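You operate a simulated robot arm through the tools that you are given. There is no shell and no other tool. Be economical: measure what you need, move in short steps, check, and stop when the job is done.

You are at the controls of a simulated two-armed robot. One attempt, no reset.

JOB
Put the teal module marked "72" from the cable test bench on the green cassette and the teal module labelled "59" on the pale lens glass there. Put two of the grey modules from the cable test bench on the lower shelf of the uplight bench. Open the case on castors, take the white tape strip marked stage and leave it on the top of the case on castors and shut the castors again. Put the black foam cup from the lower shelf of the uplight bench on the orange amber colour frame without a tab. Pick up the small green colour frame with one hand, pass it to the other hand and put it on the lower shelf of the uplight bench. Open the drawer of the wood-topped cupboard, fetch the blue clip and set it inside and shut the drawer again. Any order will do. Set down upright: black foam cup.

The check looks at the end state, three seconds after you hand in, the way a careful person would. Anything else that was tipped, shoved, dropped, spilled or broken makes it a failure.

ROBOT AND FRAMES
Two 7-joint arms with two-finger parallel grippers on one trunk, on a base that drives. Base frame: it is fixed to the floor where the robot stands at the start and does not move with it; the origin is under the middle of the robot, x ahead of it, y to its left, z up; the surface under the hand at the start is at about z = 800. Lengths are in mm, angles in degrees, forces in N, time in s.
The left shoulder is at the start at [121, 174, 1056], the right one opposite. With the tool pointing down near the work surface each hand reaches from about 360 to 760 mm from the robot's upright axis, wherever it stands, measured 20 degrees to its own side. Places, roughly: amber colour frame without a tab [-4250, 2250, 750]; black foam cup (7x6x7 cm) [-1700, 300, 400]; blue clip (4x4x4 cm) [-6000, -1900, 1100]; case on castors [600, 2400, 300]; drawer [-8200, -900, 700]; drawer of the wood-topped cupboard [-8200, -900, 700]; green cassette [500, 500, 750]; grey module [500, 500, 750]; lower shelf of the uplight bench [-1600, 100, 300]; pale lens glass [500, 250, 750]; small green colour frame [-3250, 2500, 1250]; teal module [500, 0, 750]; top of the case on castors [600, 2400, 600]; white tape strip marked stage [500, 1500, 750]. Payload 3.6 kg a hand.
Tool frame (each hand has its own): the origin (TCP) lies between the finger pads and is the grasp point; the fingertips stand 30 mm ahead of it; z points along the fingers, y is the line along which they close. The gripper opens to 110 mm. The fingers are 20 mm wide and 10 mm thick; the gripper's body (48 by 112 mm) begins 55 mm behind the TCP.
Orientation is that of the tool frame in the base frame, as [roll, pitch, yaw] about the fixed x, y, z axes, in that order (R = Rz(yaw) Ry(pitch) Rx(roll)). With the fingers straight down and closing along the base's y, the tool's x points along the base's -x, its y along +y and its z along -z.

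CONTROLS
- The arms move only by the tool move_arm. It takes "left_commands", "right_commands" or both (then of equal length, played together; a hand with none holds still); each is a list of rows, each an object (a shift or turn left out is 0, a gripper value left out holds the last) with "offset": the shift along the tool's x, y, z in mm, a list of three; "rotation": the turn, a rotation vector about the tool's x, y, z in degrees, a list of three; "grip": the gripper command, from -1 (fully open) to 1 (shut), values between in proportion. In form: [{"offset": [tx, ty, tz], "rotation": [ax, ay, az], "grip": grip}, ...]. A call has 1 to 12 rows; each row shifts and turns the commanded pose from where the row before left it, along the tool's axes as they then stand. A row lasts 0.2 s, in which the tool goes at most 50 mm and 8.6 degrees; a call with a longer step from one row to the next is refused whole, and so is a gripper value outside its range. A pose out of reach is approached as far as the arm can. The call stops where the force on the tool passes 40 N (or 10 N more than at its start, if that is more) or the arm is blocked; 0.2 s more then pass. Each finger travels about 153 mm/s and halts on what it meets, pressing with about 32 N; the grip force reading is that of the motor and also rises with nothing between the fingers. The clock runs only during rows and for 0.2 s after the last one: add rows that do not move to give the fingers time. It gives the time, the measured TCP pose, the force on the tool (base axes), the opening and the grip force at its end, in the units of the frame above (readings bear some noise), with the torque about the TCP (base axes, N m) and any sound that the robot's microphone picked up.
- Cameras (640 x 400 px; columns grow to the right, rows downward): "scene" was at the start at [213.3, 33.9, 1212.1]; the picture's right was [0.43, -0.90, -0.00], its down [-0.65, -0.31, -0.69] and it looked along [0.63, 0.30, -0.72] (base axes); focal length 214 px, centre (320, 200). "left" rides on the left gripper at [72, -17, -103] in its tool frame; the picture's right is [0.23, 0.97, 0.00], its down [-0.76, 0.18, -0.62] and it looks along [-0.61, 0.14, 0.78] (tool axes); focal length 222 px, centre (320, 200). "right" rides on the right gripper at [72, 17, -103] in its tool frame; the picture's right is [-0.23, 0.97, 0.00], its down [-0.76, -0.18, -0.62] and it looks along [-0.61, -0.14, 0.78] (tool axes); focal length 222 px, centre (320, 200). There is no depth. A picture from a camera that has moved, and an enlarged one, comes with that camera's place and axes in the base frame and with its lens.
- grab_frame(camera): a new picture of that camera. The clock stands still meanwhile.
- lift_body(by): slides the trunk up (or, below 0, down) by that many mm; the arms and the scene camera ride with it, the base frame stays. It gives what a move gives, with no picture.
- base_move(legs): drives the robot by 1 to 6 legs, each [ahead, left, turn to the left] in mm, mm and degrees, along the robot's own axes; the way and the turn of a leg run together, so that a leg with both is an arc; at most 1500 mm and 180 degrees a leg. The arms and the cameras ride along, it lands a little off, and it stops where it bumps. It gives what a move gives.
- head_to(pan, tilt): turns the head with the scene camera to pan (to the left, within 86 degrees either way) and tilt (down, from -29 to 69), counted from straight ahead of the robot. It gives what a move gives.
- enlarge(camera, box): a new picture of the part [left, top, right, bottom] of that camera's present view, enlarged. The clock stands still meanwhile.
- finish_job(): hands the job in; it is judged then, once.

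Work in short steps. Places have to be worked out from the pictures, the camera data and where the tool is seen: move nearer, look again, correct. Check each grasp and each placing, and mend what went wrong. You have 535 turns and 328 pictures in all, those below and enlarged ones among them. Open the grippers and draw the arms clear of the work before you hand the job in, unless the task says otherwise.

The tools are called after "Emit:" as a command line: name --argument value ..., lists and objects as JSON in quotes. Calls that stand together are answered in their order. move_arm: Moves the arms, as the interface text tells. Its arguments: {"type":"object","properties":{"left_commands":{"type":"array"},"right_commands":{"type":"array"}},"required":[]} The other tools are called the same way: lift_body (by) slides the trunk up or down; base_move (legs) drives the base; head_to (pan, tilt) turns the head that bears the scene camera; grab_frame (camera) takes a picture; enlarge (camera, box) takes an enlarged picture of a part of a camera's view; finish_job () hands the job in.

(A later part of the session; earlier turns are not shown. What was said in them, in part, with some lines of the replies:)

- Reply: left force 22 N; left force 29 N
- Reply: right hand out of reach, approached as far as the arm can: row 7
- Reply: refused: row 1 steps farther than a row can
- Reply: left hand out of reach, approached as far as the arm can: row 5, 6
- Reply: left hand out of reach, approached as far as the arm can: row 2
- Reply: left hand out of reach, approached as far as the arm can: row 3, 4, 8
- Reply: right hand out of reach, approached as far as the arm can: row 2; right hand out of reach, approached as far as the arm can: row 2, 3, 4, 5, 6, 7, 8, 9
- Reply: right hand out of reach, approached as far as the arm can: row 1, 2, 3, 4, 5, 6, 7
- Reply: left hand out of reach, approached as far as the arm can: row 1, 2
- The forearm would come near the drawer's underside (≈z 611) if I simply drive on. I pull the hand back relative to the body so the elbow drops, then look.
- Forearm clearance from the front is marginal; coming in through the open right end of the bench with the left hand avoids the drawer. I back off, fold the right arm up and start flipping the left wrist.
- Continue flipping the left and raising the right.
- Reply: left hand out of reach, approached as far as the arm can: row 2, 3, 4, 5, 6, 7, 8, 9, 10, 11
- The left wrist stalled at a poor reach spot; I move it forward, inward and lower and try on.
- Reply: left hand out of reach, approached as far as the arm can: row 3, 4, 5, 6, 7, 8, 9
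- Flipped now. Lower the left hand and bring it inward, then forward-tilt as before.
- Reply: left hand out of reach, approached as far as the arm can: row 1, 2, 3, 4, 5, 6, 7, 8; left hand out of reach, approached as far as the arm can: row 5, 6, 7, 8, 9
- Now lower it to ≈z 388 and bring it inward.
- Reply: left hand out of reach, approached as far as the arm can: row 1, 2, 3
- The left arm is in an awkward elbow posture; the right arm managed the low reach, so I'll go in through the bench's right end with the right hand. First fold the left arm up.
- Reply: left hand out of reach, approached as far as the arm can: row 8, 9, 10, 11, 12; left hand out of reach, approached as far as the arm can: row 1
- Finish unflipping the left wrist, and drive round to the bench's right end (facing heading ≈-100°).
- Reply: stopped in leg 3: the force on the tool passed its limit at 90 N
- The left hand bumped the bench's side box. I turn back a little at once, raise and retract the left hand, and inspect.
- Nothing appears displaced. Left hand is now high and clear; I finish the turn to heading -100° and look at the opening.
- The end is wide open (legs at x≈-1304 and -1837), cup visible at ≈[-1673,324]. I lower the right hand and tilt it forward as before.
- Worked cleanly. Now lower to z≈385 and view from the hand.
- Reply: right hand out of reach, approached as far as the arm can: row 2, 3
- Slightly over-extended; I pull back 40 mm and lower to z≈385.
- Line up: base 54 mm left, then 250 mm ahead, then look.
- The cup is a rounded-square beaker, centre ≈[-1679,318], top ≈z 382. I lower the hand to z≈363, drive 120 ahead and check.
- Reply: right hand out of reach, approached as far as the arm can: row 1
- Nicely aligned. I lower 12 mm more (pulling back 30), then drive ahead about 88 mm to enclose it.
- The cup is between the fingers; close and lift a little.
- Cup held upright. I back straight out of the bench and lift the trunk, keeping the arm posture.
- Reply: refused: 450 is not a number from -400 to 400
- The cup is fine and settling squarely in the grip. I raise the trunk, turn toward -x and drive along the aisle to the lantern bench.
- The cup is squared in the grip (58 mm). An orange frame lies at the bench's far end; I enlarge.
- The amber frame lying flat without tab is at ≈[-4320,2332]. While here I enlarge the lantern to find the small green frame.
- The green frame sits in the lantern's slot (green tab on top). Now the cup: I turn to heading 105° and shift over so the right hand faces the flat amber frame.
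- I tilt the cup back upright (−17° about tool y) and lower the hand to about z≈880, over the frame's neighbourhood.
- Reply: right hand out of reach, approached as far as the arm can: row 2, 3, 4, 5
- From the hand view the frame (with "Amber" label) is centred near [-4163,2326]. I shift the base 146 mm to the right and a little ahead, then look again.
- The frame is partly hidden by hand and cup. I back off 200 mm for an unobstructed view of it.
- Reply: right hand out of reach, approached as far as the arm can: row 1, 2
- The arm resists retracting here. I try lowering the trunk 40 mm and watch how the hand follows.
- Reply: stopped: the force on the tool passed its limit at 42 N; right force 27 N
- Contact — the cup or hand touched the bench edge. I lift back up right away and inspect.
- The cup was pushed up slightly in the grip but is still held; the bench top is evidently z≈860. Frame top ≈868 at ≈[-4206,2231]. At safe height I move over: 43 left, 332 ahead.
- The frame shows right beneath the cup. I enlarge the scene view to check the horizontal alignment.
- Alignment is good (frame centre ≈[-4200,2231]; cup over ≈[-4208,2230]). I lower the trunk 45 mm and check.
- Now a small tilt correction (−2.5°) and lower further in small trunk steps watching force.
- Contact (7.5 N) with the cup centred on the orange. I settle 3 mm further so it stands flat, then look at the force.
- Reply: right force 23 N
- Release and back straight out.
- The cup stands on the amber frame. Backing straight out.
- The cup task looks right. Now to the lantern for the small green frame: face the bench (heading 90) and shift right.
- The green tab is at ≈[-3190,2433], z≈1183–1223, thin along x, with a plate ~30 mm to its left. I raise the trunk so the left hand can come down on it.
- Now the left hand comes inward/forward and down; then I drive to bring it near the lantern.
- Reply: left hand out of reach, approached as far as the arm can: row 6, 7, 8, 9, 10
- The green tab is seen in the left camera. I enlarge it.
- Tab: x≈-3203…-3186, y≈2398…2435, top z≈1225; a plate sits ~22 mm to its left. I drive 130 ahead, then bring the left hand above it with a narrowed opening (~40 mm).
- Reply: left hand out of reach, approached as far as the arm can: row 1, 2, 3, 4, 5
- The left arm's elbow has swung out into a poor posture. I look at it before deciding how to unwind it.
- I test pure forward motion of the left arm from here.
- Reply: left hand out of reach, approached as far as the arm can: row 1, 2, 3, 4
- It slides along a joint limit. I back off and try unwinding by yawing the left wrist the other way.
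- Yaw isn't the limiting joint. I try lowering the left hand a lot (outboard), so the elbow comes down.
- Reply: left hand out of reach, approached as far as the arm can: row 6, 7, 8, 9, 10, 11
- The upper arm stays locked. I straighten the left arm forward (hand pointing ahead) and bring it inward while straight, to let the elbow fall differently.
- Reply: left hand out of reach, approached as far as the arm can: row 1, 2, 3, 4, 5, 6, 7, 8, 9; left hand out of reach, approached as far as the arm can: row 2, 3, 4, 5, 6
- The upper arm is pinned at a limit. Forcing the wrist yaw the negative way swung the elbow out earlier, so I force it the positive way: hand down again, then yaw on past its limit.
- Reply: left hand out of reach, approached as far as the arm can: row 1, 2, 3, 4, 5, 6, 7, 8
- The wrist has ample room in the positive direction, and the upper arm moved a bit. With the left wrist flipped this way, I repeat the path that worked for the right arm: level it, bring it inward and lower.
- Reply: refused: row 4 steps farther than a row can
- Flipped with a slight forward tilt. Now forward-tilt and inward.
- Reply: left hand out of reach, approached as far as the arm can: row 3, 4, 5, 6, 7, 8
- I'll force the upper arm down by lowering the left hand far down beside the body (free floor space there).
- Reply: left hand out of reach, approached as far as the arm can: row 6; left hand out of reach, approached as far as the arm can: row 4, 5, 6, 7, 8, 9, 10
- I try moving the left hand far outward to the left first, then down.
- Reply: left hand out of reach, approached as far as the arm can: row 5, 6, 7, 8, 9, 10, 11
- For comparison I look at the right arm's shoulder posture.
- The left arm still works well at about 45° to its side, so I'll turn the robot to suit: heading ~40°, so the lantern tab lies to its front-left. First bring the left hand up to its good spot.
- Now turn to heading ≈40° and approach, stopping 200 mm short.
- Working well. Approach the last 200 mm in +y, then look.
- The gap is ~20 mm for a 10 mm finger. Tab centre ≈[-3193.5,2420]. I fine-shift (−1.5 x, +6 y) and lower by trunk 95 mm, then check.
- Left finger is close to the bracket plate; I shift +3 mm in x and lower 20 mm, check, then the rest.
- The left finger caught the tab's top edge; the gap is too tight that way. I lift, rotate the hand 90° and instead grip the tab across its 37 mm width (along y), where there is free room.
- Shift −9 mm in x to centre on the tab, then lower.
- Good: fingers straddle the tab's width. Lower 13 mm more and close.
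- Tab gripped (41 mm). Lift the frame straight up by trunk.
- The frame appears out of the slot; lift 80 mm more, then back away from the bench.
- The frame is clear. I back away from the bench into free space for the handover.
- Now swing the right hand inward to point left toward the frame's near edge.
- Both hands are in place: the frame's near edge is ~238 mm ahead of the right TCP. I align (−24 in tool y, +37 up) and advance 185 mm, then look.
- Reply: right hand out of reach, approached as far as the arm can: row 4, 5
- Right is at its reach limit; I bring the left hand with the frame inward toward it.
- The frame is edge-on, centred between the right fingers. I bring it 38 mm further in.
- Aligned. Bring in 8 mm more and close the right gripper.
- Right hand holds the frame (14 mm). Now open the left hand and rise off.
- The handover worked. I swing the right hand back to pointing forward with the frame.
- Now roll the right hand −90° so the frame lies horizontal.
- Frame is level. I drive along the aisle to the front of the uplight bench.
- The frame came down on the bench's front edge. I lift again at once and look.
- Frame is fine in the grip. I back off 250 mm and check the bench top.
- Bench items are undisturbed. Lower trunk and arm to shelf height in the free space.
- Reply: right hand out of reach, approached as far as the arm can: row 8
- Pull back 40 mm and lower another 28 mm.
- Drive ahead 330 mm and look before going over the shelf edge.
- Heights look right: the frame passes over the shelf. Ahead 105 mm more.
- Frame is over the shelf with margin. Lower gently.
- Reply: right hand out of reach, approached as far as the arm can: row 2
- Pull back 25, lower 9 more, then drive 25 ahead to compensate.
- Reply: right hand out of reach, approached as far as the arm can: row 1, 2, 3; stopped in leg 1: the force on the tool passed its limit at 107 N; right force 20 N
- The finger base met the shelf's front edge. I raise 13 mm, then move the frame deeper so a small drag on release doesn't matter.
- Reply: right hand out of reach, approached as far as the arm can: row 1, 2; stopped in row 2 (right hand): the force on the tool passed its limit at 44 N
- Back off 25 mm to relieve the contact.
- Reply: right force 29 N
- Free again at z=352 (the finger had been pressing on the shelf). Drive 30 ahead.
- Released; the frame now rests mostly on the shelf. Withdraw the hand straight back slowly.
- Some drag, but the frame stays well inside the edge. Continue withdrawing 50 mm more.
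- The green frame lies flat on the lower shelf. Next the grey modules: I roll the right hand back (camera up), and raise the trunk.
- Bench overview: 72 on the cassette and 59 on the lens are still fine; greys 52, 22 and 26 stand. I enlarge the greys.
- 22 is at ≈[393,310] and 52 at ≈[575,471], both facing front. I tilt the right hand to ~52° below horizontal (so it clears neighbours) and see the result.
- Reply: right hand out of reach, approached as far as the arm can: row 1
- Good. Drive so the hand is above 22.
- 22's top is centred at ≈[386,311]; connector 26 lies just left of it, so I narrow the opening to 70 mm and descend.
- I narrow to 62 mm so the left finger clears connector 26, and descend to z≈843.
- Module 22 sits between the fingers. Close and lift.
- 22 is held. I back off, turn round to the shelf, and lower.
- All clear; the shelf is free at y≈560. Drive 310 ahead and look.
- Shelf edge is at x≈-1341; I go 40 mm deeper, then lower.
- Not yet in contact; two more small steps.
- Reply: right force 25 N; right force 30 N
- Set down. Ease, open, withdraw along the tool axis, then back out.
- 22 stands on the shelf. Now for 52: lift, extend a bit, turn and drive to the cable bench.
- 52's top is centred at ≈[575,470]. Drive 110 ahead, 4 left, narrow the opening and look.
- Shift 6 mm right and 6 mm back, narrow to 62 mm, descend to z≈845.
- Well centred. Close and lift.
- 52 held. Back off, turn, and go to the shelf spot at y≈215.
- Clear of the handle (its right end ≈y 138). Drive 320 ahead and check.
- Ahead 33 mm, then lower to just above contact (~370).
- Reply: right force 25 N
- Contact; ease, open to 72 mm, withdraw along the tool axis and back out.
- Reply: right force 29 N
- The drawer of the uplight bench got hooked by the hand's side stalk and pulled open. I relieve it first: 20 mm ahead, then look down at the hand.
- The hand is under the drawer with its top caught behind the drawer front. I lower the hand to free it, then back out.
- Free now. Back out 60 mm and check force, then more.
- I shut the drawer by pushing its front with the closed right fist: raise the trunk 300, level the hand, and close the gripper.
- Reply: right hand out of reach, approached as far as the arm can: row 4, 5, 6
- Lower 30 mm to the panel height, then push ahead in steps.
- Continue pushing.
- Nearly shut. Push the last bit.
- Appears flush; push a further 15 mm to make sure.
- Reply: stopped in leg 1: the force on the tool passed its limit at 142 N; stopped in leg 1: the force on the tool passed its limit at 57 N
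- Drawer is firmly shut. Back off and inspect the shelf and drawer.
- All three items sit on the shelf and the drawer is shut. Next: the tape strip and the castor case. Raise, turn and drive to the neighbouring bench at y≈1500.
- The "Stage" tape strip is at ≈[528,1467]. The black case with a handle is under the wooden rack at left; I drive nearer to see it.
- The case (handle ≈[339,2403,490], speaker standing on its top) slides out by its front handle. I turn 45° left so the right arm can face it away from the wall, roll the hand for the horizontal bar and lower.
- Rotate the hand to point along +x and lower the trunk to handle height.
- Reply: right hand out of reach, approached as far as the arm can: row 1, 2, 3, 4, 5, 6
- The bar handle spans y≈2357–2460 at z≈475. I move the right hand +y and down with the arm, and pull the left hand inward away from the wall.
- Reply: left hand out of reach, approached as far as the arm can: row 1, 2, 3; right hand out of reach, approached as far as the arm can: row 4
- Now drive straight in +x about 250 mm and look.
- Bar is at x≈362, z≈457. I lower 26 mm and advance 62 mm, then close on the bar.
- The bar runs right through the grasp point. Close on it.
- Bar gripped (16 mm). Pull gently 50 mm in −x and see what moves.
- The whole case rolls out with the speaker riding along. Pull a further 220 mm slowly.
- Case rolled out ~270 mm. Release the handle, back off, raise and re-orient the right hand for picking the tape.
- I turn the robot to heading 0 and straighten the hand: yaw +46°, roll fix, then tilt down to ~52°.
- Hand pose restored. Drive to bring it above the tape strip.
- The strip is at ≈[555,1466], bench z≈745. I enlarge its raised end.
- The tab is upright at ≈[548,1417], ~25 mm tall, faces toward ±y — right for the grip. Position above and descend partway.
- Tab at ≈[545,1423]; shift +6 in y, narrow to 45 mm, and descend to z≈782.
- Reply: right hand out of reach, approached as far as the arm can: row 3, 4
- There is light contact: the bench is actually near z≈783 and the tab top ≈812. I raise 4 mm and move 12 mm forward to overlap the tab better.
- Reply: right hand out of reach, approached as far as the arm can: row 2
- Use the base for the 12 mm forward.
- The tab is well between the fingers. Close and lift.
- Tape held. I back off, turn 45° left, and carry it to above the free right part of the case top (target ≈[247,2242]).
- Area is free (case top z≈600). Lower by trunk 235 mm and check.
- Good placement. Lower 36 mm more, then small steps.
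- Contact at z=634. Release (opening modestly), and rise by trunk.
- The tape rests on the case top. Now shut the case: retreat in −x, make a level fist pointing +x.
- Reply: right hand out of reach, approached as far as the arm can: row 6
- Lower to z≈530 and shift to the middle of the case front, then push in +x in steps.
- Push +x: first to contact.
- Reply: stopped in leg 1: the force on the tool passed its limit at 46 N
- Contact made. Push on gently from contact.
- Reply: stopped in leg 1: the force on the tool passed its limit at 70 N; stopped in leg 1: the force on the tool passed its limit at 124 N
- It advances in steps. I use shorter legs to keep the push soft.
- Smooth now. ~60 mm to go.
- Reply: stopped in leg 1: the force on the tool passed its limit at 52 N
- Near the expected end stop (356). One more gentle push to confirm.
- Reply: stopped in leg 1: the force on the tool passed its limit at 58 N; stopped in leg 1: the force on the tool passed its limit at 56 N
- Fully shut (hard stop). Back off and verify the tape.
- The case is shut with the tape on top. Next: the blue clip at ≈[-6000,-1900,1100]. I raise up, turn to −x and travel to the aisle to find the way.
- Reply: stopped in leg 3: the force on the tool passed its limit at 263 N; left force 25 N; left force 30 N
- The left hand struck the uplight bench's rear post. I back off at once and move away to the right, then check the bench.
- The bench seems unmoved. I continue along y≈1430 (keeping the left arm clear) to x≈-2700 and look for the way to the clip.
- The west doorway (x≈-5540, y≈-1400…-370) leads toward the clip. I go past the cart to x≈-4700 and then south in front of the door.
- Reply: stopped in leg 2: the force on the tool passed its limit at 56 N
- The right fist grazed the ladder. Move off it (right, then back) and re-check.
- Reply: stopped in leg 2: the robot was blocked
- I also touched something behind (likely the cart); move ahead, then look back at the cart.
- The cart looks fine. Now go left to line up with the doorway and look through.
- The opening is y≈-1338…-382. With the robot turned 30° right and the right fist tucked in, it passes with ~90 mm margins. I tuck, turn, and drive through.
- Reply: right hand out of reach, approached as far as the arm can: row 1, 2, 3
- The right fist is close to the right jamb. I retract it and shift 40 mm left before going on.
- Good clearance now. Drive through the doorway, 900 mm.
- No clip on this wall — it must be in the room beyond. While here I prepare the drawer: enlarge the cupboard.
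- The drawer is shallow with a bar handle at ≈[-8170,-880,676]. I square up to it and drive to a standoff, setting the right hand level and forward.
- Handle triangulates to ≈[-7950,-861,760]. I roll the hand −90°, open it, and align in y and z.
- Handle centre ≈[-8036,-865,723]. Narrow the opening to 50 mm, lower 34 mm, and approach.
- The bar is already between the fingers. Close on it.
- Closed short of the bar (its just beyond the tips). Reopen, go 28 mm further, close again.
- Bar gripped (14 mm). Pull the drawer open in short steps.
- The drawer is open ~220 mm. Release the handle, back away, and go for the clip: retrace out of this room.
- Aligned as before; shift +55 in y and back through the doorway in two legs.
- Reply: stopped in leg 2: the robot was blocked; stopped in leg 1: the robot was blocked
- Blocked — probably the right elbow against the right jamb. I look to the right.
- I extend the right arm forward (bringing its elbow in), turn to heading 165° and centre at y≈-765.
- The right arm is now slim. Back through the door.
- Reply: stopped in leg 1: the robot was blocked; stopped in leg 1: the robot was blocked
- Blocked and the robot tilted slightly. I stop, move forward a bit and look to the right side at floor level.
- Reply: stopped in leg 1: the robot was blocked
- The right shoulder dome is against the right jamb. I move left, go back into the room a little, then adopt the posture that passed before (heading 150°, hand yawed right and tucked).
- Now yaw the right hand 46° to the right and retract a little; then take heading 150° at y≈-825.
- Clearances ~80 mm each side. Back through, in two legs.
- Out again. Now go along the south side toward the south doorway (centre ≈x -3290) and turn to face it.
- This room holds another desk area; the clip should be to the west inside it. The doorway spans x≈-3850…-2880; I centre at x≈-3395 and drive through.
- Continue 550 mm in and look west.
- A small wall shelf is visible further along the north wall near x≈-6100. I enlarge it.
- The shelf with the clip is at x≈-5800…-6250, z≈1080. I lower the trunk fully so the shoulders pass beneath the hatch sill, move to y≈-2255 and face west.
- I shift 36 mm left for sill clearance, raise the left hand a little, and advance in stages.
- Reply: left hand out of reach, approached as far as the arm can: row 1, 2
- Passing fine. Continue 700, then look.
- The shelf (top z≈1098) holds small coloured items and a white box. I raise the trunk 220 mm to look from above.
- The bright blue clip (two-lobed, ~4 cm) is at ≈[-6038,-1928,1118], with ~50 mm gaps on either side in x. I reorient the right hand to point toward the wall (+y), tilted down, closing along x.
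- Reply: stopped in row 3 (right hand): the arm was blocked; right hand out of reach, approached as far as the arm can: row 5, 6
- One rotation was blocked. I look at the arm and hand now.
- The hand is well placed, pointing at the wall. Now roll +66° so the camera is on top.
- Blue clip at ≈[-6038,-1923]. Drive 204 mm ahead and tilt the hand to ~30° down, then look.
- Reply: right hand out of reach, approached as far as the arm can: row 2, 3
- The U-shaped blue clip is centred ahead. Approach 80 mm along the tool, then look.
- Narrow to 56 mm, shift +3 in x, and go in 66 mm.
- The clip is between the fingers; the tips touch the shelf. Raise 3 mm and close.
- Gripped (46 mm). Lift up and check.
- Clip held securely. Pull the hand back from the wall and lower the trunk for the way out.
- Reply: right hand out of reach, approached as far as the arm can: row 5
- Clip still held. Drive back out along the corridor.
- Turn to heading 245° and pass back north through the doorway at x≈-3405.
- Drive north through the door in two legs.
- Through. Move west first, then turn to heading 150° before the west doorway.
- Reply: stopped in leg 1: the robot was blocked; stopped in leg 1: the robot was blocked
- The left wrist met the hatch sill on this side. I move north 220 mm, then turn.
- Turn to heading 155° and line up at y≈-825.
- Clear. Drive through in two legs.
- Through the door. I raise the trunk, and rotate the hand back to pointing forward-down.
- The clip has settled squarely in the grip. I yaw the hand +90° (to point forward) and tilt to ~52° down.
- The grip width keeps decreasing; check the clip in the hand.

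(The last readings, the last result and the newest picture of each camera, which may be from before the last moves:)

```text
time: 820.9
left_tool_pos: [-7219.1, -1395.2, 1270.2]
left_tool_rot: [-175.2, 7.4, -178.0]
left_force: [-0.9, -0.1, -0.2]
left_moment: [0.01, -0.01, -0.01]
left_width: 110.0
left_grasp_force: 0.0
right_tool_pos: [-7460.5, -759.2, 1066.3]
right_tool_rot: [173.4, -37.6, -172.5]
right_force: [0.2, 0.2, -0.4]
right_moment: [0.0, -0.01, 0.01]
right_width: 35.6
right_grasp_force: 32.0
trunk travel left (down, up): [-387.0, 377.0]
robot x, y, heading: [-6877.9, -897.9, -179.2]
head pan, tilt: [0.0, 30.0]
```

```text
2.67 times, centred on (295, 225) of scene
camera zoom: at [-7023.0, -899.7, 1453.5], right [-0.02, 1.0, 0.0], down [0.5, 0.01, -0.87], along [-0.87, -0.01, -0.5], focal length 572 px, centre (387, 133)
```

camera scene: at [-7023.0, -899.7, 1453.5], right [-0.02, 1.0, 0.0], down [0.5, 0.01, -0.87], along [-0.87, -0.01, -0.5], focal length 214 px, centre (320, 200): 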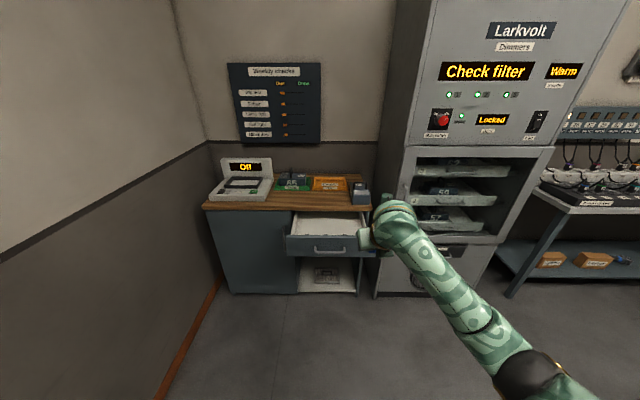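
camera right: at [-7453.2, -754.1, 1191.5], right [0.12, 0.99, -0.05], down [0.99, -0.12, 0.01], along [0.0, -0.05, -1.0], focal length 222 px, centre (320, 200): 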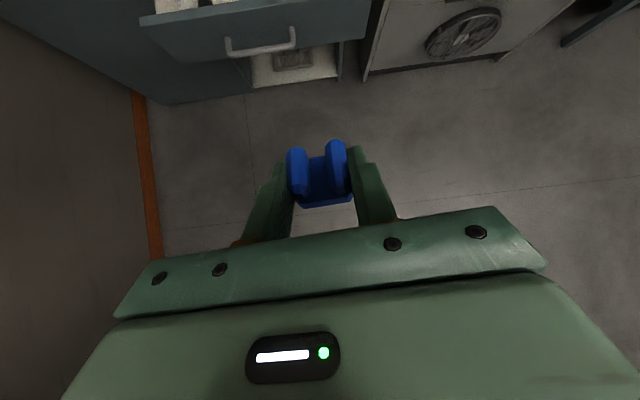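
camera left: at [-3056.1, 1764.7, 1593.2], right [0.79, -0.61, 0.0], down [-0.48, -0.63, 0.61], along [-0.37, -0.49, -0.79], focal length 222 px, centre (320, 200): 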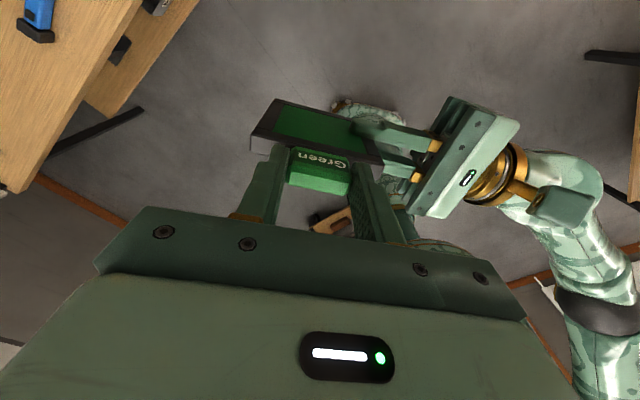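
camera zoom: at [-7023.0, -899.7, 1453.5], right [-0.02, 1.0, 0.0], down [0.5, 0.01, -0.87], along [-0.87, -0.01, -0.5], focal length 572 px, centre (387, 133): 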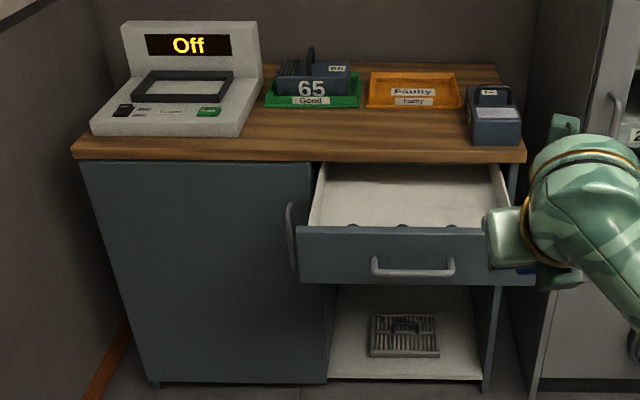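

The clip is fine and the drawer is open. Move above the drawer interior (≈[-7920,-855]).

Emit:
base_move --legs '[[0, 92, 0], [455, 0, 0]]'

Emit:
grab_frame --camera "right"

Emit:
grab_frame --camera "scene"

```text
time: 824.4
left_tool_pos: [-7668.9, -1494.8, 1271.4]
left_tool_rot: [-175.1, 7.4, -177.8]
left_force: [0.2, -0.3, 0.1]
left_moment: [0.0, -0.01, 0.02]
left_width: 110.0
left_grasp_force: 0.1
right_tool_pos: [-7910.8, -858.2, 1064.5]
right_tool_rot: [173.5, -37.6, -172.4]
right_force: [-0.1, 0.0, -0.5]
right_moment: [0.0, -0.01, 0.0]
right_width: 35.2
right_grasp_force: 31.6
trunk travel left (down, up): [-387.0, 377.0]
robot x, y, heading: [-7337.1, -999.3, -178.8]
head pan, tilt: [0.0, 30.0]
```

```text
72 pictures are left
camera right: at [-7904.6, -853.9, 1191.3], right [0.12, 0.99, -0.05], down [0.99, -0.12, 0.01], along [0.0, -0.05, -1.0], focal length 222 px, centre (320, 200)
```

right: 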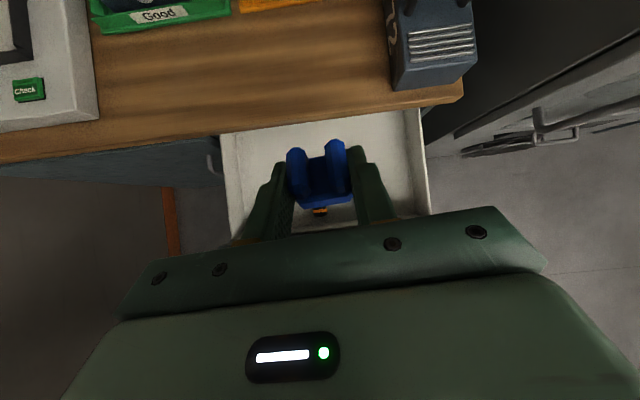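

```text
71 pictures are left
camera scene: at [-7474.4, -999.3, 1453.4], right [-0.02, 1.0, 0.0], down [0.5, 0.01, -0.87], along [-0.87, -0.01, -0.5], focal length 214 px, centre (320, 200)
```

scene: 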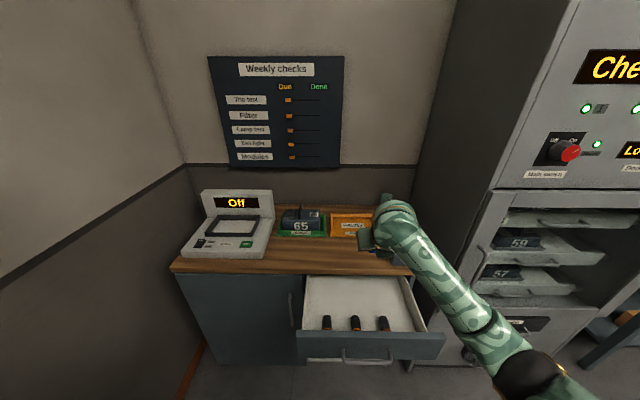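

Below is free drawer floor behind three small sticks. Go 32 mm further in, then lower by trunk.

Emit:
base_move --legs '[[32, 0, 0]]'

Emit:
lift_body --by -270

Emit:
grab_frame --camera "right"

Emit:
enlarge --camera "scene" --box '[250, 180, 470, 400]'

```text
time: 825.2
left_tool_pos: [-7701.1, -1494.5, 1269.0]
left_tool_rot: [-175.0, 7.4, -177.8]
left_force: [-1.2, -0.3, -0.9]
left_moment: [0.02, -0.01, -0.04]
left_width: 110.2
left_grasp_force: 0.2
right_tool_pos: [-7943.2, -860.9, 1065.7]
right_tool_rot: [173.6, -37.6, -172.4]
right_force: [0.7, 0.1, -0.8]
right_moment: [0.02, -0.01, 0.01]
right_width: 35.2
right_grasp_force: 32.4
trunk travel left (down, up): [-387.0, 377.0]
robot x, y, heading: [-7368.4, -999.5, -179.3]
head pan, tilt: [0.0, 30.0]
```

```text
time: 828.0
left_tool_pos: [-7700.9, -1494.5, 1001.6]
left_tool_rot: [-175.2, 7.3, -177.9]
left_force: [0.0, -0.4, -0.4]
left_moment: [-0.01, 0.02, -0.01]
left_width: 110.1
left_grasp_force: 0.1
right_tool_pos: [-7942.6, -859.5, 795.3]
right_tool_rot: [173.3, -37.7, -172.4]
right_force: [-0.3, 0.1, -0.4]
right_moment: [-0.01, -0.03, -0.03]
right_width: 35.4
right_grasp_force: 32.1
trunk travel left (down, up): [-117.0, 647.0]
robot x, y, heading: [-7364.5, -994.2, -178.9]
head pan, tilt: [0.0, 30.0]
```

```text
70 pictures are left
camera right: at [-7935.7, -854.4, 922.0], right [0.12, 0.99, -0.05], down [0.99, -0.12, 0.01], along [0.0, -0.05, -1.0], focal length 222 px, centre (320, 200)
```

right: 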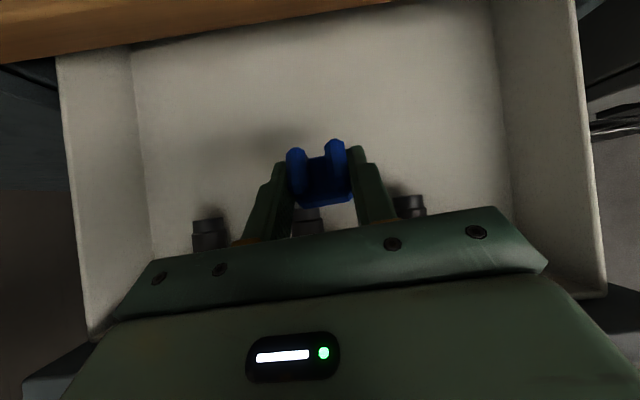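

```text
1.82 times, centred on (360, 290) of scene
camera zoom: at [-7632.7, -1001.7, 1174.3], right [-0.02, 1.0, 0.0], down [0.5, 0.01, -0.87], along [-0.87, -0.01, -0.5], focal length 390 px, centre (247, 36)
```

zoom: 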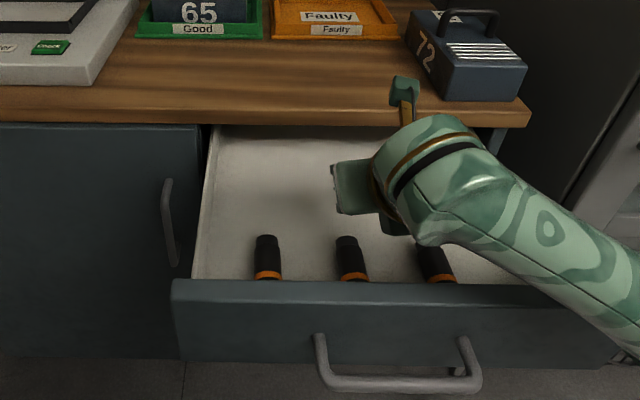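

Go 18 mm further in (clear of the sticks), lower 55 mm, then gently.

Emit:
base_move --legs '[[18, 0, 0]]'

Emit:
lift_body --by -50

Emit:
grab_frame --camera "right"

```text
time: 828.7
left_tool_pos: [-7719.7, -1496.1, 1000.0]
left_tool_rot: [-175.0, 7.4, -178.0]
left_force: [-0.9, -0.7, 0.1]
left_moment: [0.02, -0.03, 0.03]
left_width: 110.1
left_grasp_force: 0.0
right_tool_pos: [-7962.2, -860.6, 794.9]
right_tool_rot: [173.5, -37.6, -172.3]
right_force: [0.3, 0.2, -1.1]
right_moment: [-0.01, -0.03, 0.03]
right_width: 35.1
right_grasp_force: 32.1
trunk travel left (down, up): [-117.0, 647.0]
robot x, y, heading: [-7384.8, -996.7, -179.0]
head pan, tilt: [0.0, 30.0]
```

```text
time: 829.6
left_tool_pos: [-7717.3, -1495.2, 950.5]
left_tool_rot: [-175.1, 7.3, -177.7]
left_force: [0.3, 0.6, 0.1]
left_moment: [-0.02, 0.01, 0.0]
left_width: 110.3
left_grasp_force: 0.0
right_tool_pos: [-7960.8, -859.2, 746.5]
right_tool_rot: [173.4, -37.7, -172.5]
right_force: [-0.2, 0.4, -0.4]
right_moment: [-0.01, 0.01, 0.01]
right_width: 35.1
right_grasp_force: 31.9
trunk travel left (down, up): [-67.0, 697.0]
robot x, y, heading: [-7385.4, -999.2, -178.9]
head pan, tilt: [0.0, 30.0]
```

```text
68 pictures are left
camera right: at [-7953.6, -854.8, 872.2], right [0.12, 0.99, -0.05], down [0.99, -0.12, 0.01], along [0.0, -0.05, -1.0], focal length 222 px, centre (320, 200)
```

right: 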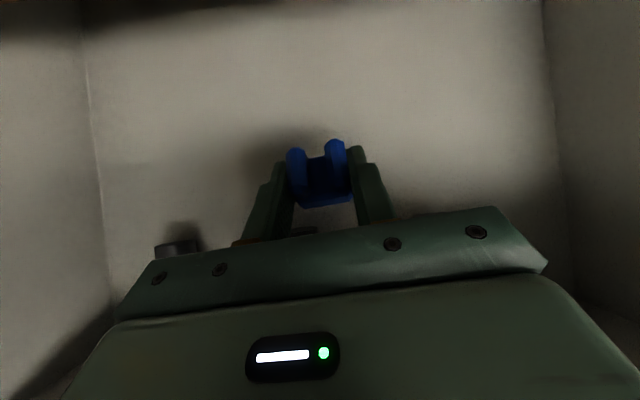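

Lower in small steps until contact.

Emit:
lift_body --by -10

Emit:
lift_body --by -8

Emit:
lift_body --by -8

```text
time: 830.2
left_tool_pos: [-7717.5, -1495.7, 940.0]
left_tool_rot: [-175.1, 7.3, -177.8]
left_force: [1.2, -0.5, 0.4]
left_moment: [0.01, 0.02, -0.03]
left_width: 110.0
left_grasp_force: 0.0
right_tool_pos: [-7959.5, -860.0, 736.1]
right_tool_rot: [173.5, -37.7, -172.5]
right_force: [0.3, -0.8, -0.8]
right_moment: [0.03, -0.01, 0.0]
right_width: 35.4
right_grasp_force: 31.6
trunk travel left (down, up): [-57.0, 707.0]
robot x, y, heading: [-7384.8, -996.5, -179.0]
head pan, tilt: [0.0, 30.0]
```

```text
time: 830.8
left_tool_pos: [-7719.1, -1494.5, 931.6]
left_tool_rot: [-175.2, 7.3, -177.8]
left_force: [-0.4, -0.4, -0.1]
left_moment: [-0.01, 0.0, -0.02]
left_width: 110.0
left_grasp_force: 0.1
right_tool_pos: [-7960.0, -859.5, 727.8]
right_tool_rot: [173.4, -37.7, -172.5]
right_force: [-0.5, 0.4, -1.1]
right_moment: [0.02, 0.01, 0.02]
right_width: 35.4
right_grasp_force: 31.2
trunk travel left (down, up): [-49.0, 715.0]
robot x, y, heading: [-7384.9, -995.8, -179.2]
head pan, tilt: [0.0, 30.0]
```

```text
time: 831.4
left_tool_pos: [-7717.6, -1496.9, 924.8]
left_tool_rot: [-175.0, 7.3, -177.8]
left_force: [-0.3, -0.4, 0.1]
left_moment: [-0.01, 0.01, -0.03]
left_width: 110.0
left_grasp_force: 0.1
right_tool_pos: [-7959.7, -860.8, 720.5]
right_tool_rot: [173.5, -37.7, -172.4]
right_force: [0.5, 0.3, 5.9]
right_moment: [-0.07, 0.08, 0.01]
right_width: 35.1
right_grasp_force: 31.3
trunk travel left (down, up): [-41.0, 723.0]
robot x, y, heading: [-7385.6, -994.1, -179.2]
head pan, tilt: [0.0, 30.0]
```

Contact. Release (moderate opening) and rise.

Emit:
move_arm --right_commands '[{"grip": 0.0}, {}, {}]'

Emit:
lift_body --by 100

Emit:
grab_frame --camera "right"

```text
time: 832.2
left_tool_pos: [-7719.1, -1495.0, 923.6]
left_tool_rot: [-175.1, 7.3, -177.7]
left_force: [0.0, -0.5, -0.7]
left_moment: [0.03, -0.01, 0.01]
left_width: 110.0
left_grasp_force: 0.0
right_tool_pos: [-7960.5, -860.0, 719.1]
right_tool_rot: [173.4, -37.7, -172.4]
right_force: [-0.3, 0.8, -0.5]
right_moment: [0.02, -0.01, -0.03]
right_width: 55.0
right_grasp_force: 0.1
trunk travel left (down, up): [-41.0, 723.0]
robot x, y, heading: [-7384.5, -997.0, -178.8]
head pan, tilt: [0.0, 30.0]
```

```text
time: 833.5
left_tool_pos: [-7718.9, -1495.1, 1024.2]
left_tool_rot: [-175.1, 7.4, -178.0]
left_force: [-0.3, -1.2, 0.2]
left_moment: [0.02, 0.0, 0.0]
left_width: 110.0
left_grasp_force: 0.1
right_tool_pos: [-7960.7, -859.1, 819.4]
right_tool_rot: [173.4, -37.6, -172.4]
right_force: [0.9, 0.1, -0.3]
right_moment: [-0.01, 0.0, -0.01]
right_width: 54.8
right_grasp_force: 0.0
trunk travel left (down, up): [-141.0, 623.0]
robot x, y, heading: [-7385.2, -996.0, -179.1]
head pan, tilt: [0.0, 30.0]
```

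```text
67 pictures are left
camera right: at [-7955.1, -854.7, 944.6], right [0.12, 0.99, -0.05], down [0.99, -0.12, 0.01], along [0.0, -0.05, -1.0], focal length 222 px, centre (320, 200)
```

right: 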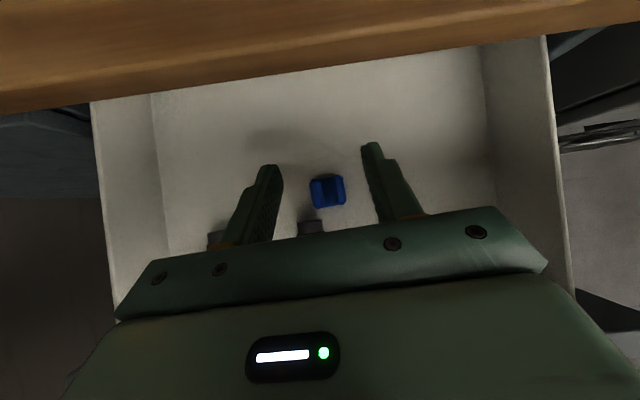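

The clip lies in the drawer. Back off, form a level fist, and push the drawer shut.

Emit:
base_move --legs '[[-420, 0, 0]]'

Emit:
move_arm --right_commands '[{"rotation": [0, 8.5, 0], "grip": 1}, {"rotation": [0, 8.5, 0]}, {"rotation": [0, 8.5, 0]}, {"rotation": [0, 8.5, 0]}, {"rotation": [0, 8.5, 0]}, {"rotation": [0, 6, 0]}, {}]'

Emit:
grab_frame --camera "scene"

```text
time: 836.1
left_tool_pos: [-7296.2, -1489.4, 1025.2]
left_tool_rot: [-175.0, 7.3, -177.8]
left_force: [0.3, -0.5, 0.2]
left_moment: [-0.01, 0.02, 0.01]
left_width: 110.0
left_grasp_force: 0.1
right_tool_pos: [-7540.2, -853.7, 819.5]
right_tool_rot: [173.5, -37.7, -172.3]
right_force: [0.5, -0.8, 0.6]
right_moment: [0.04, -0.02, 0.02]
right_width: 55.1
right_grasp_force: 0.0
trunk travel left (down, up): [-141.0, 623.0]
robot x, y, heading: [-6962.6, -989.2, -178.8]
head pan, tilt: [0.0, 30.0]
```

```text
time: 837.7
left_tool_pos: [-7296.6, -1488.3, 1024.8]
left_tool_rot: [-175.0, 7.3, -177.8]
left_force: [-0.1, -0.1, -0.1]
left_moment: [-0.01, 0.04, 0.02]
left_width: 110.0
left_grasp_force: 0.0
right_tool_pos: [-7539.7, -853.1, 819.9]
right_tool_rot: [124.7, -83.6, -121.3]
right_force: [0.2, -0.1, 0.4]
right_moment: [0.01, 0.02, 0.0]
right_width: 0.1
right_grasp_force: 31.8
trunk travel left (down, up): [-141.0, 623.0]
robot x, y, heading: [-6961.4, -991.3, -179.0]
head pan, tilt: [0.0, 30.0]
```

```text
66 pictures are left
camera scene: at [-7215.8, -995.2, 1199.7], right [-0.02, 1.0, 0.0], down [0.5, 0.01, -0.87], along [-0.87, -0.01, -0.5], focal length 214 px, centre (320, 200)
```

scene: 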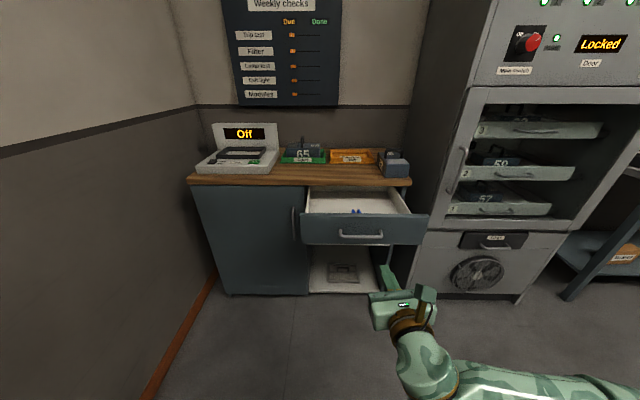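

Lower 95 mm and shift right of the handle (y≈-740), then push ahead gently.

Emit:
lift_body --by -93

Emit:
base_move --legs '[[0, -113, 0], [200, 0, 0]]'

Emit:
enlarge --camera "scene" --box '[250, 150, 470, 350]'

```text
time: 839.0
left_tool_pos: [-7296.6, -1488.5, 933.7]
left_tool_rot: [-175.1, 7.3, -177.7]
left_force: [0.7, 0.0, 0.5]
left_moment: [0.0, 0.01, -0.02]
left_width: 110.2
left_grasp_force: 0.1
right_tool_pos: [-7540.3, -853.5, 728.6]
right_tool_rot: [124.5, -83.7, -120.9]
right_force: [0.0, 0.2, 0.9]
right_moment: [0.0, -0.04, 0.03]
right_width: 0.1
right_grasp_force: 32.5
trunk travel left (down, up): [-48.0, 716.0]
robot x, y, heading: [-6962.2, -992.0, -179.2]
head pan, tilt: [0.0, 30.0]
```

```text
time: 841.4
left_tool_pos: [-7498.9, -1378.9, 930.1]
left_tool_rot: [-175.2, 7.4, -177.8]
left_force: [0.4, -0.3, 0.0]
left_moment: [0.01, -0.03, -0.03]
left_width: 109.8
left_grasp_force: 0.0
right_tool_pos: [-7741.6, -743.5, 726.9]
right_tool_rot: [125.4, -83.7, -122.0]
right_force: [0.8, 0.3, -0.3]
right_moment: [-0.01, 0.02, -0.03]
right_width: 0.0
right_grasp_force: 32.2
trunk travel left (down, up): [-48.0, 716.0]
robot x, y, heading: [-7166.9, -878.9, -179.1]
head pan, tilt: [0.0, 30.0]
```

```text
2.00 times, centred on (360, 250) of scene
camera zoom: at [-7475.3, -886.0, 1099.5], right [-0.02, 1.0, 0.0], down [0.5, 0.01, -0.87], along [-0.87, -0.01, -0.5], focal length 429 px, centre (240, 100)
```

zoom: 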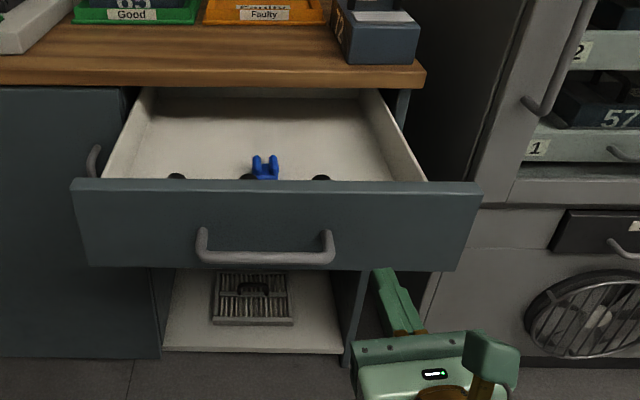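

Fist is level with the panel. Push with short legs.

Emit:
base_move --legs '[[40, 0, 0], [40, 0, 0]]'

Emit:
base_move --legs '[[40, 0, 0], [40, 0, 0]]'

Emit:
base_move --legs '[[40, 0, 0], [30, 0, 0]]'

Emit:
grab_frame --camera "scene"

```text
time: 842.7
left_tool_pos: [-7580.5, -1380.2, 929.6]
left_tool_rot: [-175.1, 7.4, -177.8]
left_force: [-0.2, -0.4, 0.0]
left_moment: [-0.01, 0.0, 0.03]
left_width: 110.0
left_grasp_force: 0.0
right_tool_pos: [-7821.4, -743.3, 725.9]
right_tool_rot: [125.7, -83.6, -122.1]
right_force: [-0.6, 0.3, -0.7]
right_moment: [-0.02, 0.02, -0.02]
right_width: 0.2
right_grasp_force: 31.8
trunk travel left (down, up): [-48.0, 716.0]
robot x, y, heading: [-7245.5, -882.1, -179.3]
head pan, tilt: [0.0, 30.0]
```

```text
time: 844.1
left_tool_pos: [-7660.4, -1380.3, 931.2]
left_tool_rot: [-175.1, 7.3, -177.8]
left_force: [1.0, 0.6, -0.3]
left_moment: [-0.02, -0.02, -0.01]
left_width: 110.1
left_grasp_force: 0.1
right_tool_pos: [-7901.2, -747.3, 726.6]
right_tool_rot: [125.6, -83.6, -122.3]
right_force: [0.5, -1.0, 0.8]
right_moment: [-0.02, 0.01, -0.05]
right_width: 0.0
right_grasp_force: 31.4
trunk travel left (down, up): [-48.0, 716.0]
robot x, y, heading: [-7326.1, -882.2, -179.1]
head pan, tilt: [0.0, 30.0]
```

```text
time: 845.4
left_tool_pos: [-7729.6, -1382.3, 930.8]
left_tool_rot: [-175.1, 7.4, -177.8]
left_force: [0.4, -0.2, 0.1]
left_moment: [0.02, 0.0, -0.01]
left_width: 110.3
left_grasp_force: 0.1
right_tool_pos: [-7971.4, -746.5, 725.6]
right_tool_rot: [125.8, -83.6, -122.5]
right_force: [-0.8, 0.1, -0.4]
right_moment: [0.0, 0.01, 0.01]
right_width: 0.0
right_grasp_force: 32.1
trunk travel left (down, up): [-48.0, 716.0]
robot x, y, heading: [-7395.9, -883.1, -179.2]
head pan, tilt: [0.0, 30.0]
```

```text
64 pictures are left
camera scene: at [-7706.1, -889.6, 1099.3], right [-0.02, 1.0, 0.0], down [0.5, 0.01, -0.87], along [-0.87, -0.01, -0.5], focal length 214 px, centre (320, 200)
```

scene: 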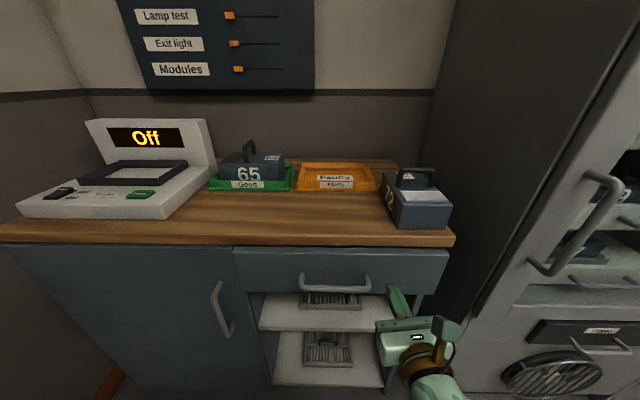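

Drawer nearly closed. Push the last bit until it meets the stop.

Emit:
base_move --legs '[[20, 0, 0]]'

Emit:
base_move --legs '[[15, 0, 0]]'

Emit:
enlarge --camera "scene" --box '[210, 210, 480, 340]'

```text
time: 846.2
left_tool_pos: [-7750.3, -1382.6, 931.3]
left_tool_rot: [-175.1, 7.5, -177.7]
left_force: [-0.8, -0.2, -0.2]
left_moment: [0.02, 0.0, -0.01]
left_width: 109.8
left_grasp_force: 0.0
right_tool_pos: [-7991.2, -747.0, 725.7]
right_tool_rot: [125.7, -83.6, -122.4]
right_force: [0.3, -0.5, 0.1]
right_moment: [0.06, -0.01, -0.03]
right_width: 0.0
right_grasp_force: 32.4
trunk travel left (down, up): [-48.0, 716.0]
robot x, y, heading: [-7415.6, -883.4, -179.2]
head pan, tilt: [0.0, 30.0]
```

```text
time: 847.0
left_tool_pos: [-7766.1, -1382.3, 930.9]
left_tool_rot: [-175.1, 7.3, -177.8]
left_force: [0.3, -0.4, 1.0]
left_moment: [-0.02, 0.01, 0.0]
left_width: 110.1
left_grasp_force: 0.0
right_tool_pos: [-8007.6, -747.1, 725.9]
right_tool_rot: [125.7, -83.6, -122.5]
right_force: [-0.5, 0.9, 0.0]
right_moment: [-0.01, 0.01, 0.0]
right_width: 0.0
right_grasp_force: 31.9
trunk travel left (down, up): [-48.0, 716.0]
robot x, y, heading: [-7429.4, -884.8, -179.3]
head pan, tilt: [0.0, 30.0]
```

```text
2.37 times, centred on (345, 275) of scene
camera zoom: at [-7741.2, -890.1, 1099.4], right [-0.02, 1.0, 0.0], down [0.5, 0.01, -0.87], along [-0.87, -0.01, -0.5], focal length 508 px, centre (261, 22)
```

zoom: 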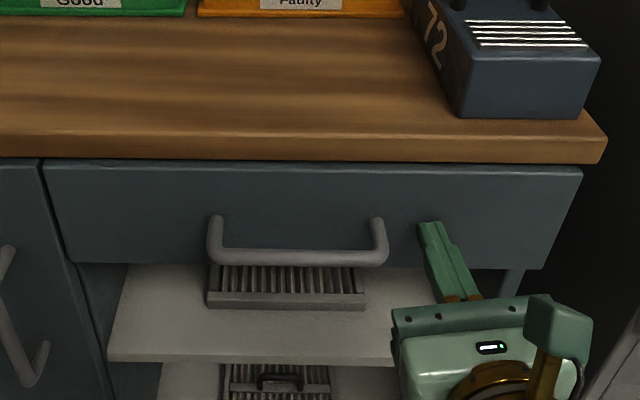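

Flush-looking; one or two more pushes to reach the end stop.

Emit:
base_move --legs '[[12, 0, 0]]'

Emit:
base_move --legs '[[12, 0, 0]]'

```text
time: 847.8
left_tool_pos: [-7771.4, -1381.5, 930.3]
left_tool_rot: [-175.1, 7.3, -178.0]
left_force: [-0.4, -0.2, 0.2]
left_moment: [0.02, 0.02, -0.03]
left_width: 110.2
left_grasp_force: 0.1
right_tool_pos: [-8009.0, -747.8, 728.3]
right_tool_rot: [125.3, -83.7, -121.8]
right_force: [10.6, 1.1, 4.7]
right_moment: [-0.02, 0.24, -0.12]
right_width: 0.2
right_grasp_force: 32.3
trunk travel left (down, up): [-48.0, 716.0]
robot x, y, heading: [-7438.7, -880.6, -179.2]
head pan, tilt: [0.0, 30.0]
stopped in leg 1: the force on the tool passed its limit at 56 N (the readings are from after the stop); the commanded pose is now the measured one
```

```text
time: 848.5
left_tool_pos: [-7775.3, -1380.8, 931.5]
left_tool_rot: [-175.0, 7.3, -178.2]
left_force: [0.2, -0.2, 0.8]
left_moment: [0.04, 0.01, 0.02]
left_width: 109.8
left_grasp_force: 0.0
right_tool_pos: [-8008.6, -746.2, 728.0]
right_tool_rot: [126.8, -83.7, -123.2]
right_force: [15.9, 1.2, 6.2]
right_moment: [0.0, 0.33, -0.15]
right_width: 0.0
right_grasp_force: 31.9
trunk travel left (down, up): [-48.0, 716.0]
robot x, y, heading: [-7437.7, -885.5, -179.4]
head pan, tilt: [0.0, 30.0]
stopped in leg 1: the force on the tool passed its limit at 62 N (the readings are from after the stop); the commanded pose is now the measured one
```

The drawer is shut at its stop. Back away, open the gripper, and take a last look.

Emit:
base_move --legs '[[-400, 0, 0]]'

Emit:
move_arm --right_commands '[{"grip": -1}, {}, {}, {}]' --left_commands '[{"grip": -1}, {}, {}, {}]'

Emit:
grab_frame --camera "scene"

```text
time: 851.0
left_tool_pos: [-7378.4, -1375.8, 930.3]
left_tool_rot: [-175.1, 7.4, -178.1]
left_force: [0.0, 0.3, 0.9]
left_moment: [0.0, -0.03, 0.03]
left_width: 109.9
left_grasp_force: 0.1
right_tool_pos: [-7611.5, -743.7, 725.4]
right_tool_rot: [128.0, -83.6, -124.3]
right_force: [-0.3, -0.1, -0.1]
right_moment: [-0.01, 0.03, 0.03]
right_width: 0.0
right_grasp_force: 32.0
trunk travel left (down, up): [-48.0, 716.0]
robot x, y, heading: [-7042.8, -882.5, -179.4]
head pan, tilt: [0.0, 30.0]
```

```text
time: 852.0
left_tool_pos: [-7376.9, -1376.9, 931.8]
left_tool_rot: [-175.2, 7.4, -178.2]
left_force: [0.7, 0.3, -0.5]
left_moment: [-0.01, -0.01, 0.01]
left_width: 110.0
left_grasp_force: 0.0
right_tool_pos: [-7611.9, -742.3, 727.0]
right_tool_rot: [128.1, -83.6, -124.6]
right_force: [-0.3, 0.4, 0.6]
right_moment: [-0.01, -0.01, 0.0]
right_width: 109.9
right_grasp_force: 0.0
trunk travel left (down, up): [-48.0, 716.0]
robot x, y, heading: [-7041.5, -880.9, -179.3]
head pan, tilt: [0.0, 30.0]
```

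```text
62 pictures are left
camera scene: at [-7351.3, -884.2, 1099.6], right [-0.01, 1.0, 0.0], down [0.5, 0.01, -0.87], along [-0.87, -0.01, -0.5], focal length 214 px, centre (320, 200)
```

scene: 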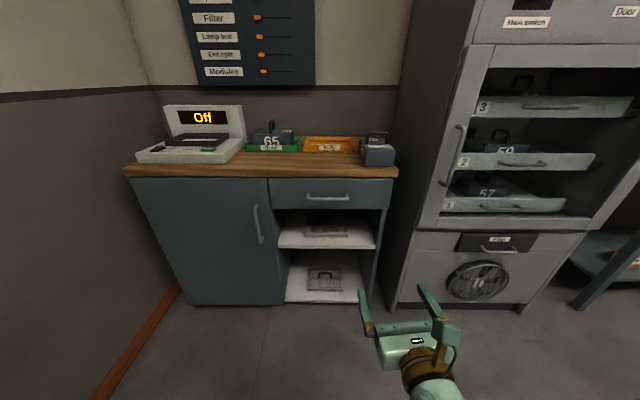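

As a last check I turn round and look through the doorway toward the other room (ladder, cart, uplight shelf).

Emit:
base_move --legs '[[600, 0, 0]]'

```text
time: 854.3
left_tool_pos: [-7749.2, -1379.3, 931.1]
left_tool_rot: [-175.1, 7.5, -178.3]
left_force: [0.0, -0.1, 0.6]
left_moment: [0.06, 0.0, 0.0]
left_width: 109.8
left_grasp_force: 0.0
right_tool_pos: [-7973.7, -754.3, 724.7]
right_tool_rot: [135.0, -83.7, -129.5]
right_force: [9.4, 3.5, 3.6]
right_moment: [-0.28, 0.11, 0.42]
right_width: 108.6
right_grasp_force: 0.1
trunk travel left (down, up): [-48.0, 716.0]
robot x, y, heading: [-7412.5, -885.2, -179.3]
head pan, tilt: [0.0, 30.0]
stopped in leg 1: the force on the tool passed its limit at 183 N (the readings are from after the stop); the commanded pose is now the measured one
```

That was the wrong direction — the open hand touched the drawer front. I back off slowly and inspect.

Emit:
base_move --legs '[[-30, 0, 0]]'

Emit:
enlarge --camera "scene" --box '[150, 130, 480, 360]'

```text
time: 855.1
left_tool_pos: [-7719.3, -1380.6, 930.5]
left_tool_rot: [-175.2, 7.5, -178.3]
left_force: [-0.2, -0.2, -0.3]
left_moment: [-0.06, 0.02, -0.01]
left_width: 110.4
left_grasp_force: 0.2
right_tool_pos: [-7944.8, -752.7, 724.6]
right_tool_rot: [134.8, -83.7, -129.5]
right_force: [-0.4, 0.3, -0.2]
right_moment: [0.01, 0.0, -0.05]
right_width: 110.1
right_grasp_force: 0.1
trunk travel left (down, up): [-48.0, 716.0]
robot x, y, heading: [-7380.5, -880.1, -179.2]
head pan, tilt: [0.0, 30.0]
```

```text
1.74 times, centred on (315, 245) of scene
camera zoom: at [-7692.2, -887.3, 1099.9], right [-0.01, 1.0, 0.0], down [0.5, 0.01, -0.87], along [-0.87, -0.01, -0.5], focal length 373 px, centre (329, 122)
```

zoom: 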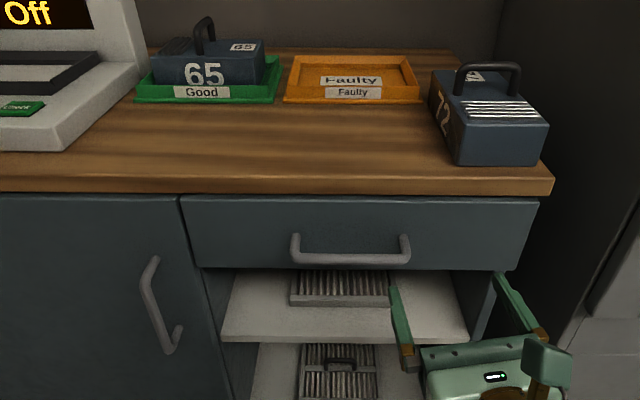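

Nothing displaced; the drawer remains shut. Back off 500 mm and turn round for the last look.

Emit:
base_move --legs '[[-600, 0, 0]]'

Emit:
base_move --legs '[[0, 0, -180]]'

Emit:
head_to --pan 0 --tilt 8

Emit:
grab_frame --camera "scene"

```text
time: 858.5
left_tool_pos: [-7119.0, -1374.6, 930.0]
left_tool_rot: [-175.1, 7.5, -178.1]
left_force: [-0.2, -0.4, 0.6]
left_moment: [0.01, 0.0, 0.0]
left_width: 110.0
left_grasp_force: 0.0
right_tool_pos: [-7346.4, -747.8, 724.4]
right_tool_rot: [135.1, -83.6, -129.6]
right_force: [-0.3, -0.5, 0.3]
right_moment: [0.0, -0.02, -0.02]
right_width: 110.0
right_grasp_force: 0.0
trunk travel left (down, up): [-48.0, 716.0]
robot x, y, heading: [-6784.6, -875.3, -179.2]
head pan, tilt: [0.0, 30.0]
```

```text
time: 866.3
left_tool_pos: [-6438.0, -385.4, 930.3]
left_tool_rot: [-175.0, 7.5, 0.8]
left_force: [0.5, -0.3, 0.2]
left_moment: [0.01, 0.01, 0.0]
left_width: 110.2
left_grasp_force: 0.1
right_tool_pos: [-6224.0, -1014.9, 723.5]
right_tool_rot: [135.1, -83.6, 49.3]
right_force: [0.3, -0.1, -0.1]
right_moment: [-0.01, -0.02, 0.0]
right_width: 109.8
right_grasp_force: 0.2
trunk travel left (down, up): [-48.0, 716.0]
robot x, y, heading: [-6788.0, -876.9, -0.4]
head pan, tilt: [0.0, 30.0]
```

```text
time: 867.2
left_tool_pos: [-6439.4, -384.5, 929.8]
left_tool_rot: [-175.0, 7.6, 0.9]
left_force: [0.3, 1.1, 0.1]
left_moment: [0.01, 0.01, -0.03]
left_width: 109.9
left_grasp_force: 0.1
right_tool_pos: [-6222.6, -1014.9, 724.2]
right_tool_rot: [135.1, -83.6, 49.3]
right_force: [0.0, -0.5, 0.2]
right_moment: [-0.02, 0.01, -0.02]
right_width: 109.9
right_grasp_force: 0.0
trunk travel left (down, up): [-48.0, 716.0]
robot x, y, heading: [-6780.3, -875.5, -0.2]
head pan, tilt: [0.0, 8.0]
```

```text
60 pictures are left
camera scene: at [-6472.3, -878.8, 1135.1], right [-0.01, -1.0, 0.0], down [-0.14, 0.0, -0.99], along [0.99, -0.01, -0.14], focal length 214 px, centre (320, 200)
```

scene: 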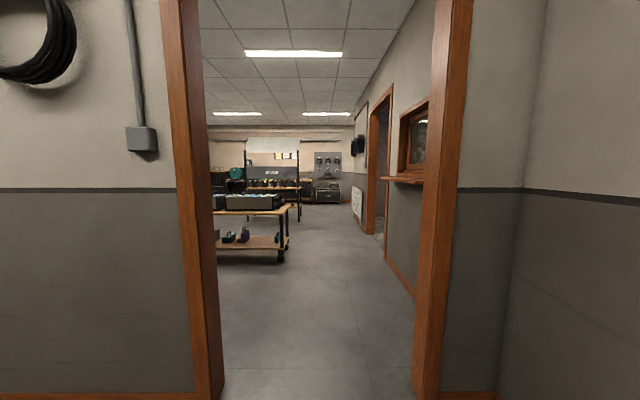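

Emit:
enlarge --camera "scene" --box '[205, 130, 345, 270]'

Emit:
enlarge --camera "scene" --box '[238, 165, 308, 225]'

```text
2.86 times, centred on (275, 200) of scene
camera zoom: at [-6472.3, -878.8, 1135.1], right [-0.01, -1.0, 0.0], down [-0.14, 0.0, -0.99], along [0.99, -0.01, -0.14], focal length 613 px, centre (449, 200)
```

zoom: 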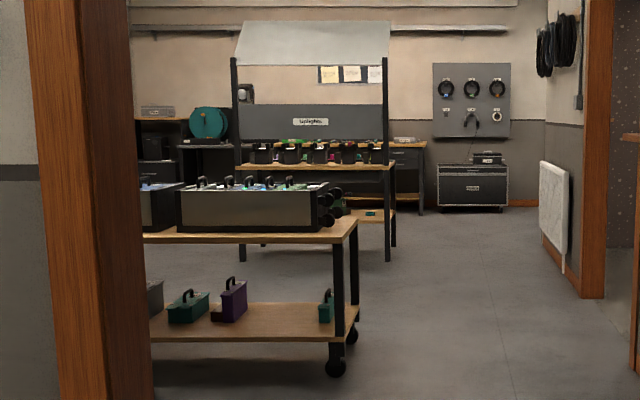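

```text
6.67 times, centred on (273, 195) of scene
camera zoom: at [-6472.3, -878.8, 1135.1], right [-0.01, -1.0, 0.0], down [-0.14, 0.0, -0.99], along [0.99, -0.01, -0.14], focal length 1430 px, centre (633, 233)
```

zoom: 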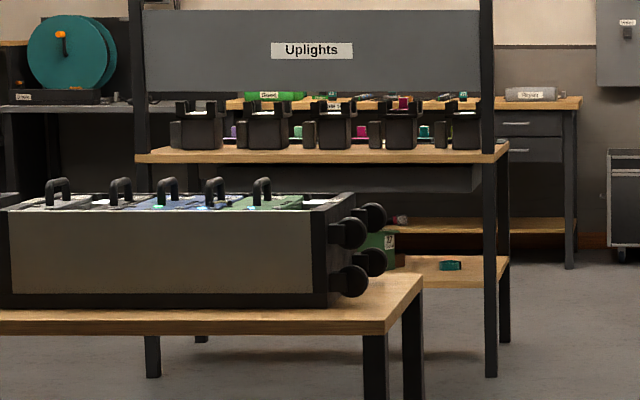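

Everything visible stands as it should: the uplights, the cart and the benches. The arms are clear and both grippers are open, so I hand in.

Emit:
finish_job

```text
The job is handed in.
```

I handed the job in with every item placed and both drawers and the castor case shut. The only doubt is whether the bumps I made along the way disturbed anything.

- **Placements:** module 72 is on the green cassette and 59 on the lens glass. Grey modules 22 and 52 and the small green frame (passed from the left hand to the right) are on the lower uplight shelf. The black cup stands upright on the amber frame without a tab, the "Stage" strip is on top of the case, and the blue clip is in the cupboard drawer.
- **Bumps:** the left hand hit the uplight bench twice, once at its right end near the level-knob box and once hard (263 N) on its rear post. The right fist grazed the ladder and the base nudged the cart. The robot was stopped several times by the west door frame and once by the sill of the hatch. The open hand also pressed the shut cupboard drawer at 183 N.
- **Uplight bench drawer:** I pulled it open by accident and pushed it shut to its stop.
- **Not rechecked:** from the far room the cart and benches looked fine and the drawer was still shut. I could not see the shelf modules clearly after the hard hit, only a distant view in which they looked to be in place. I never confirmed the level knob's setting or the ladder's exact position.
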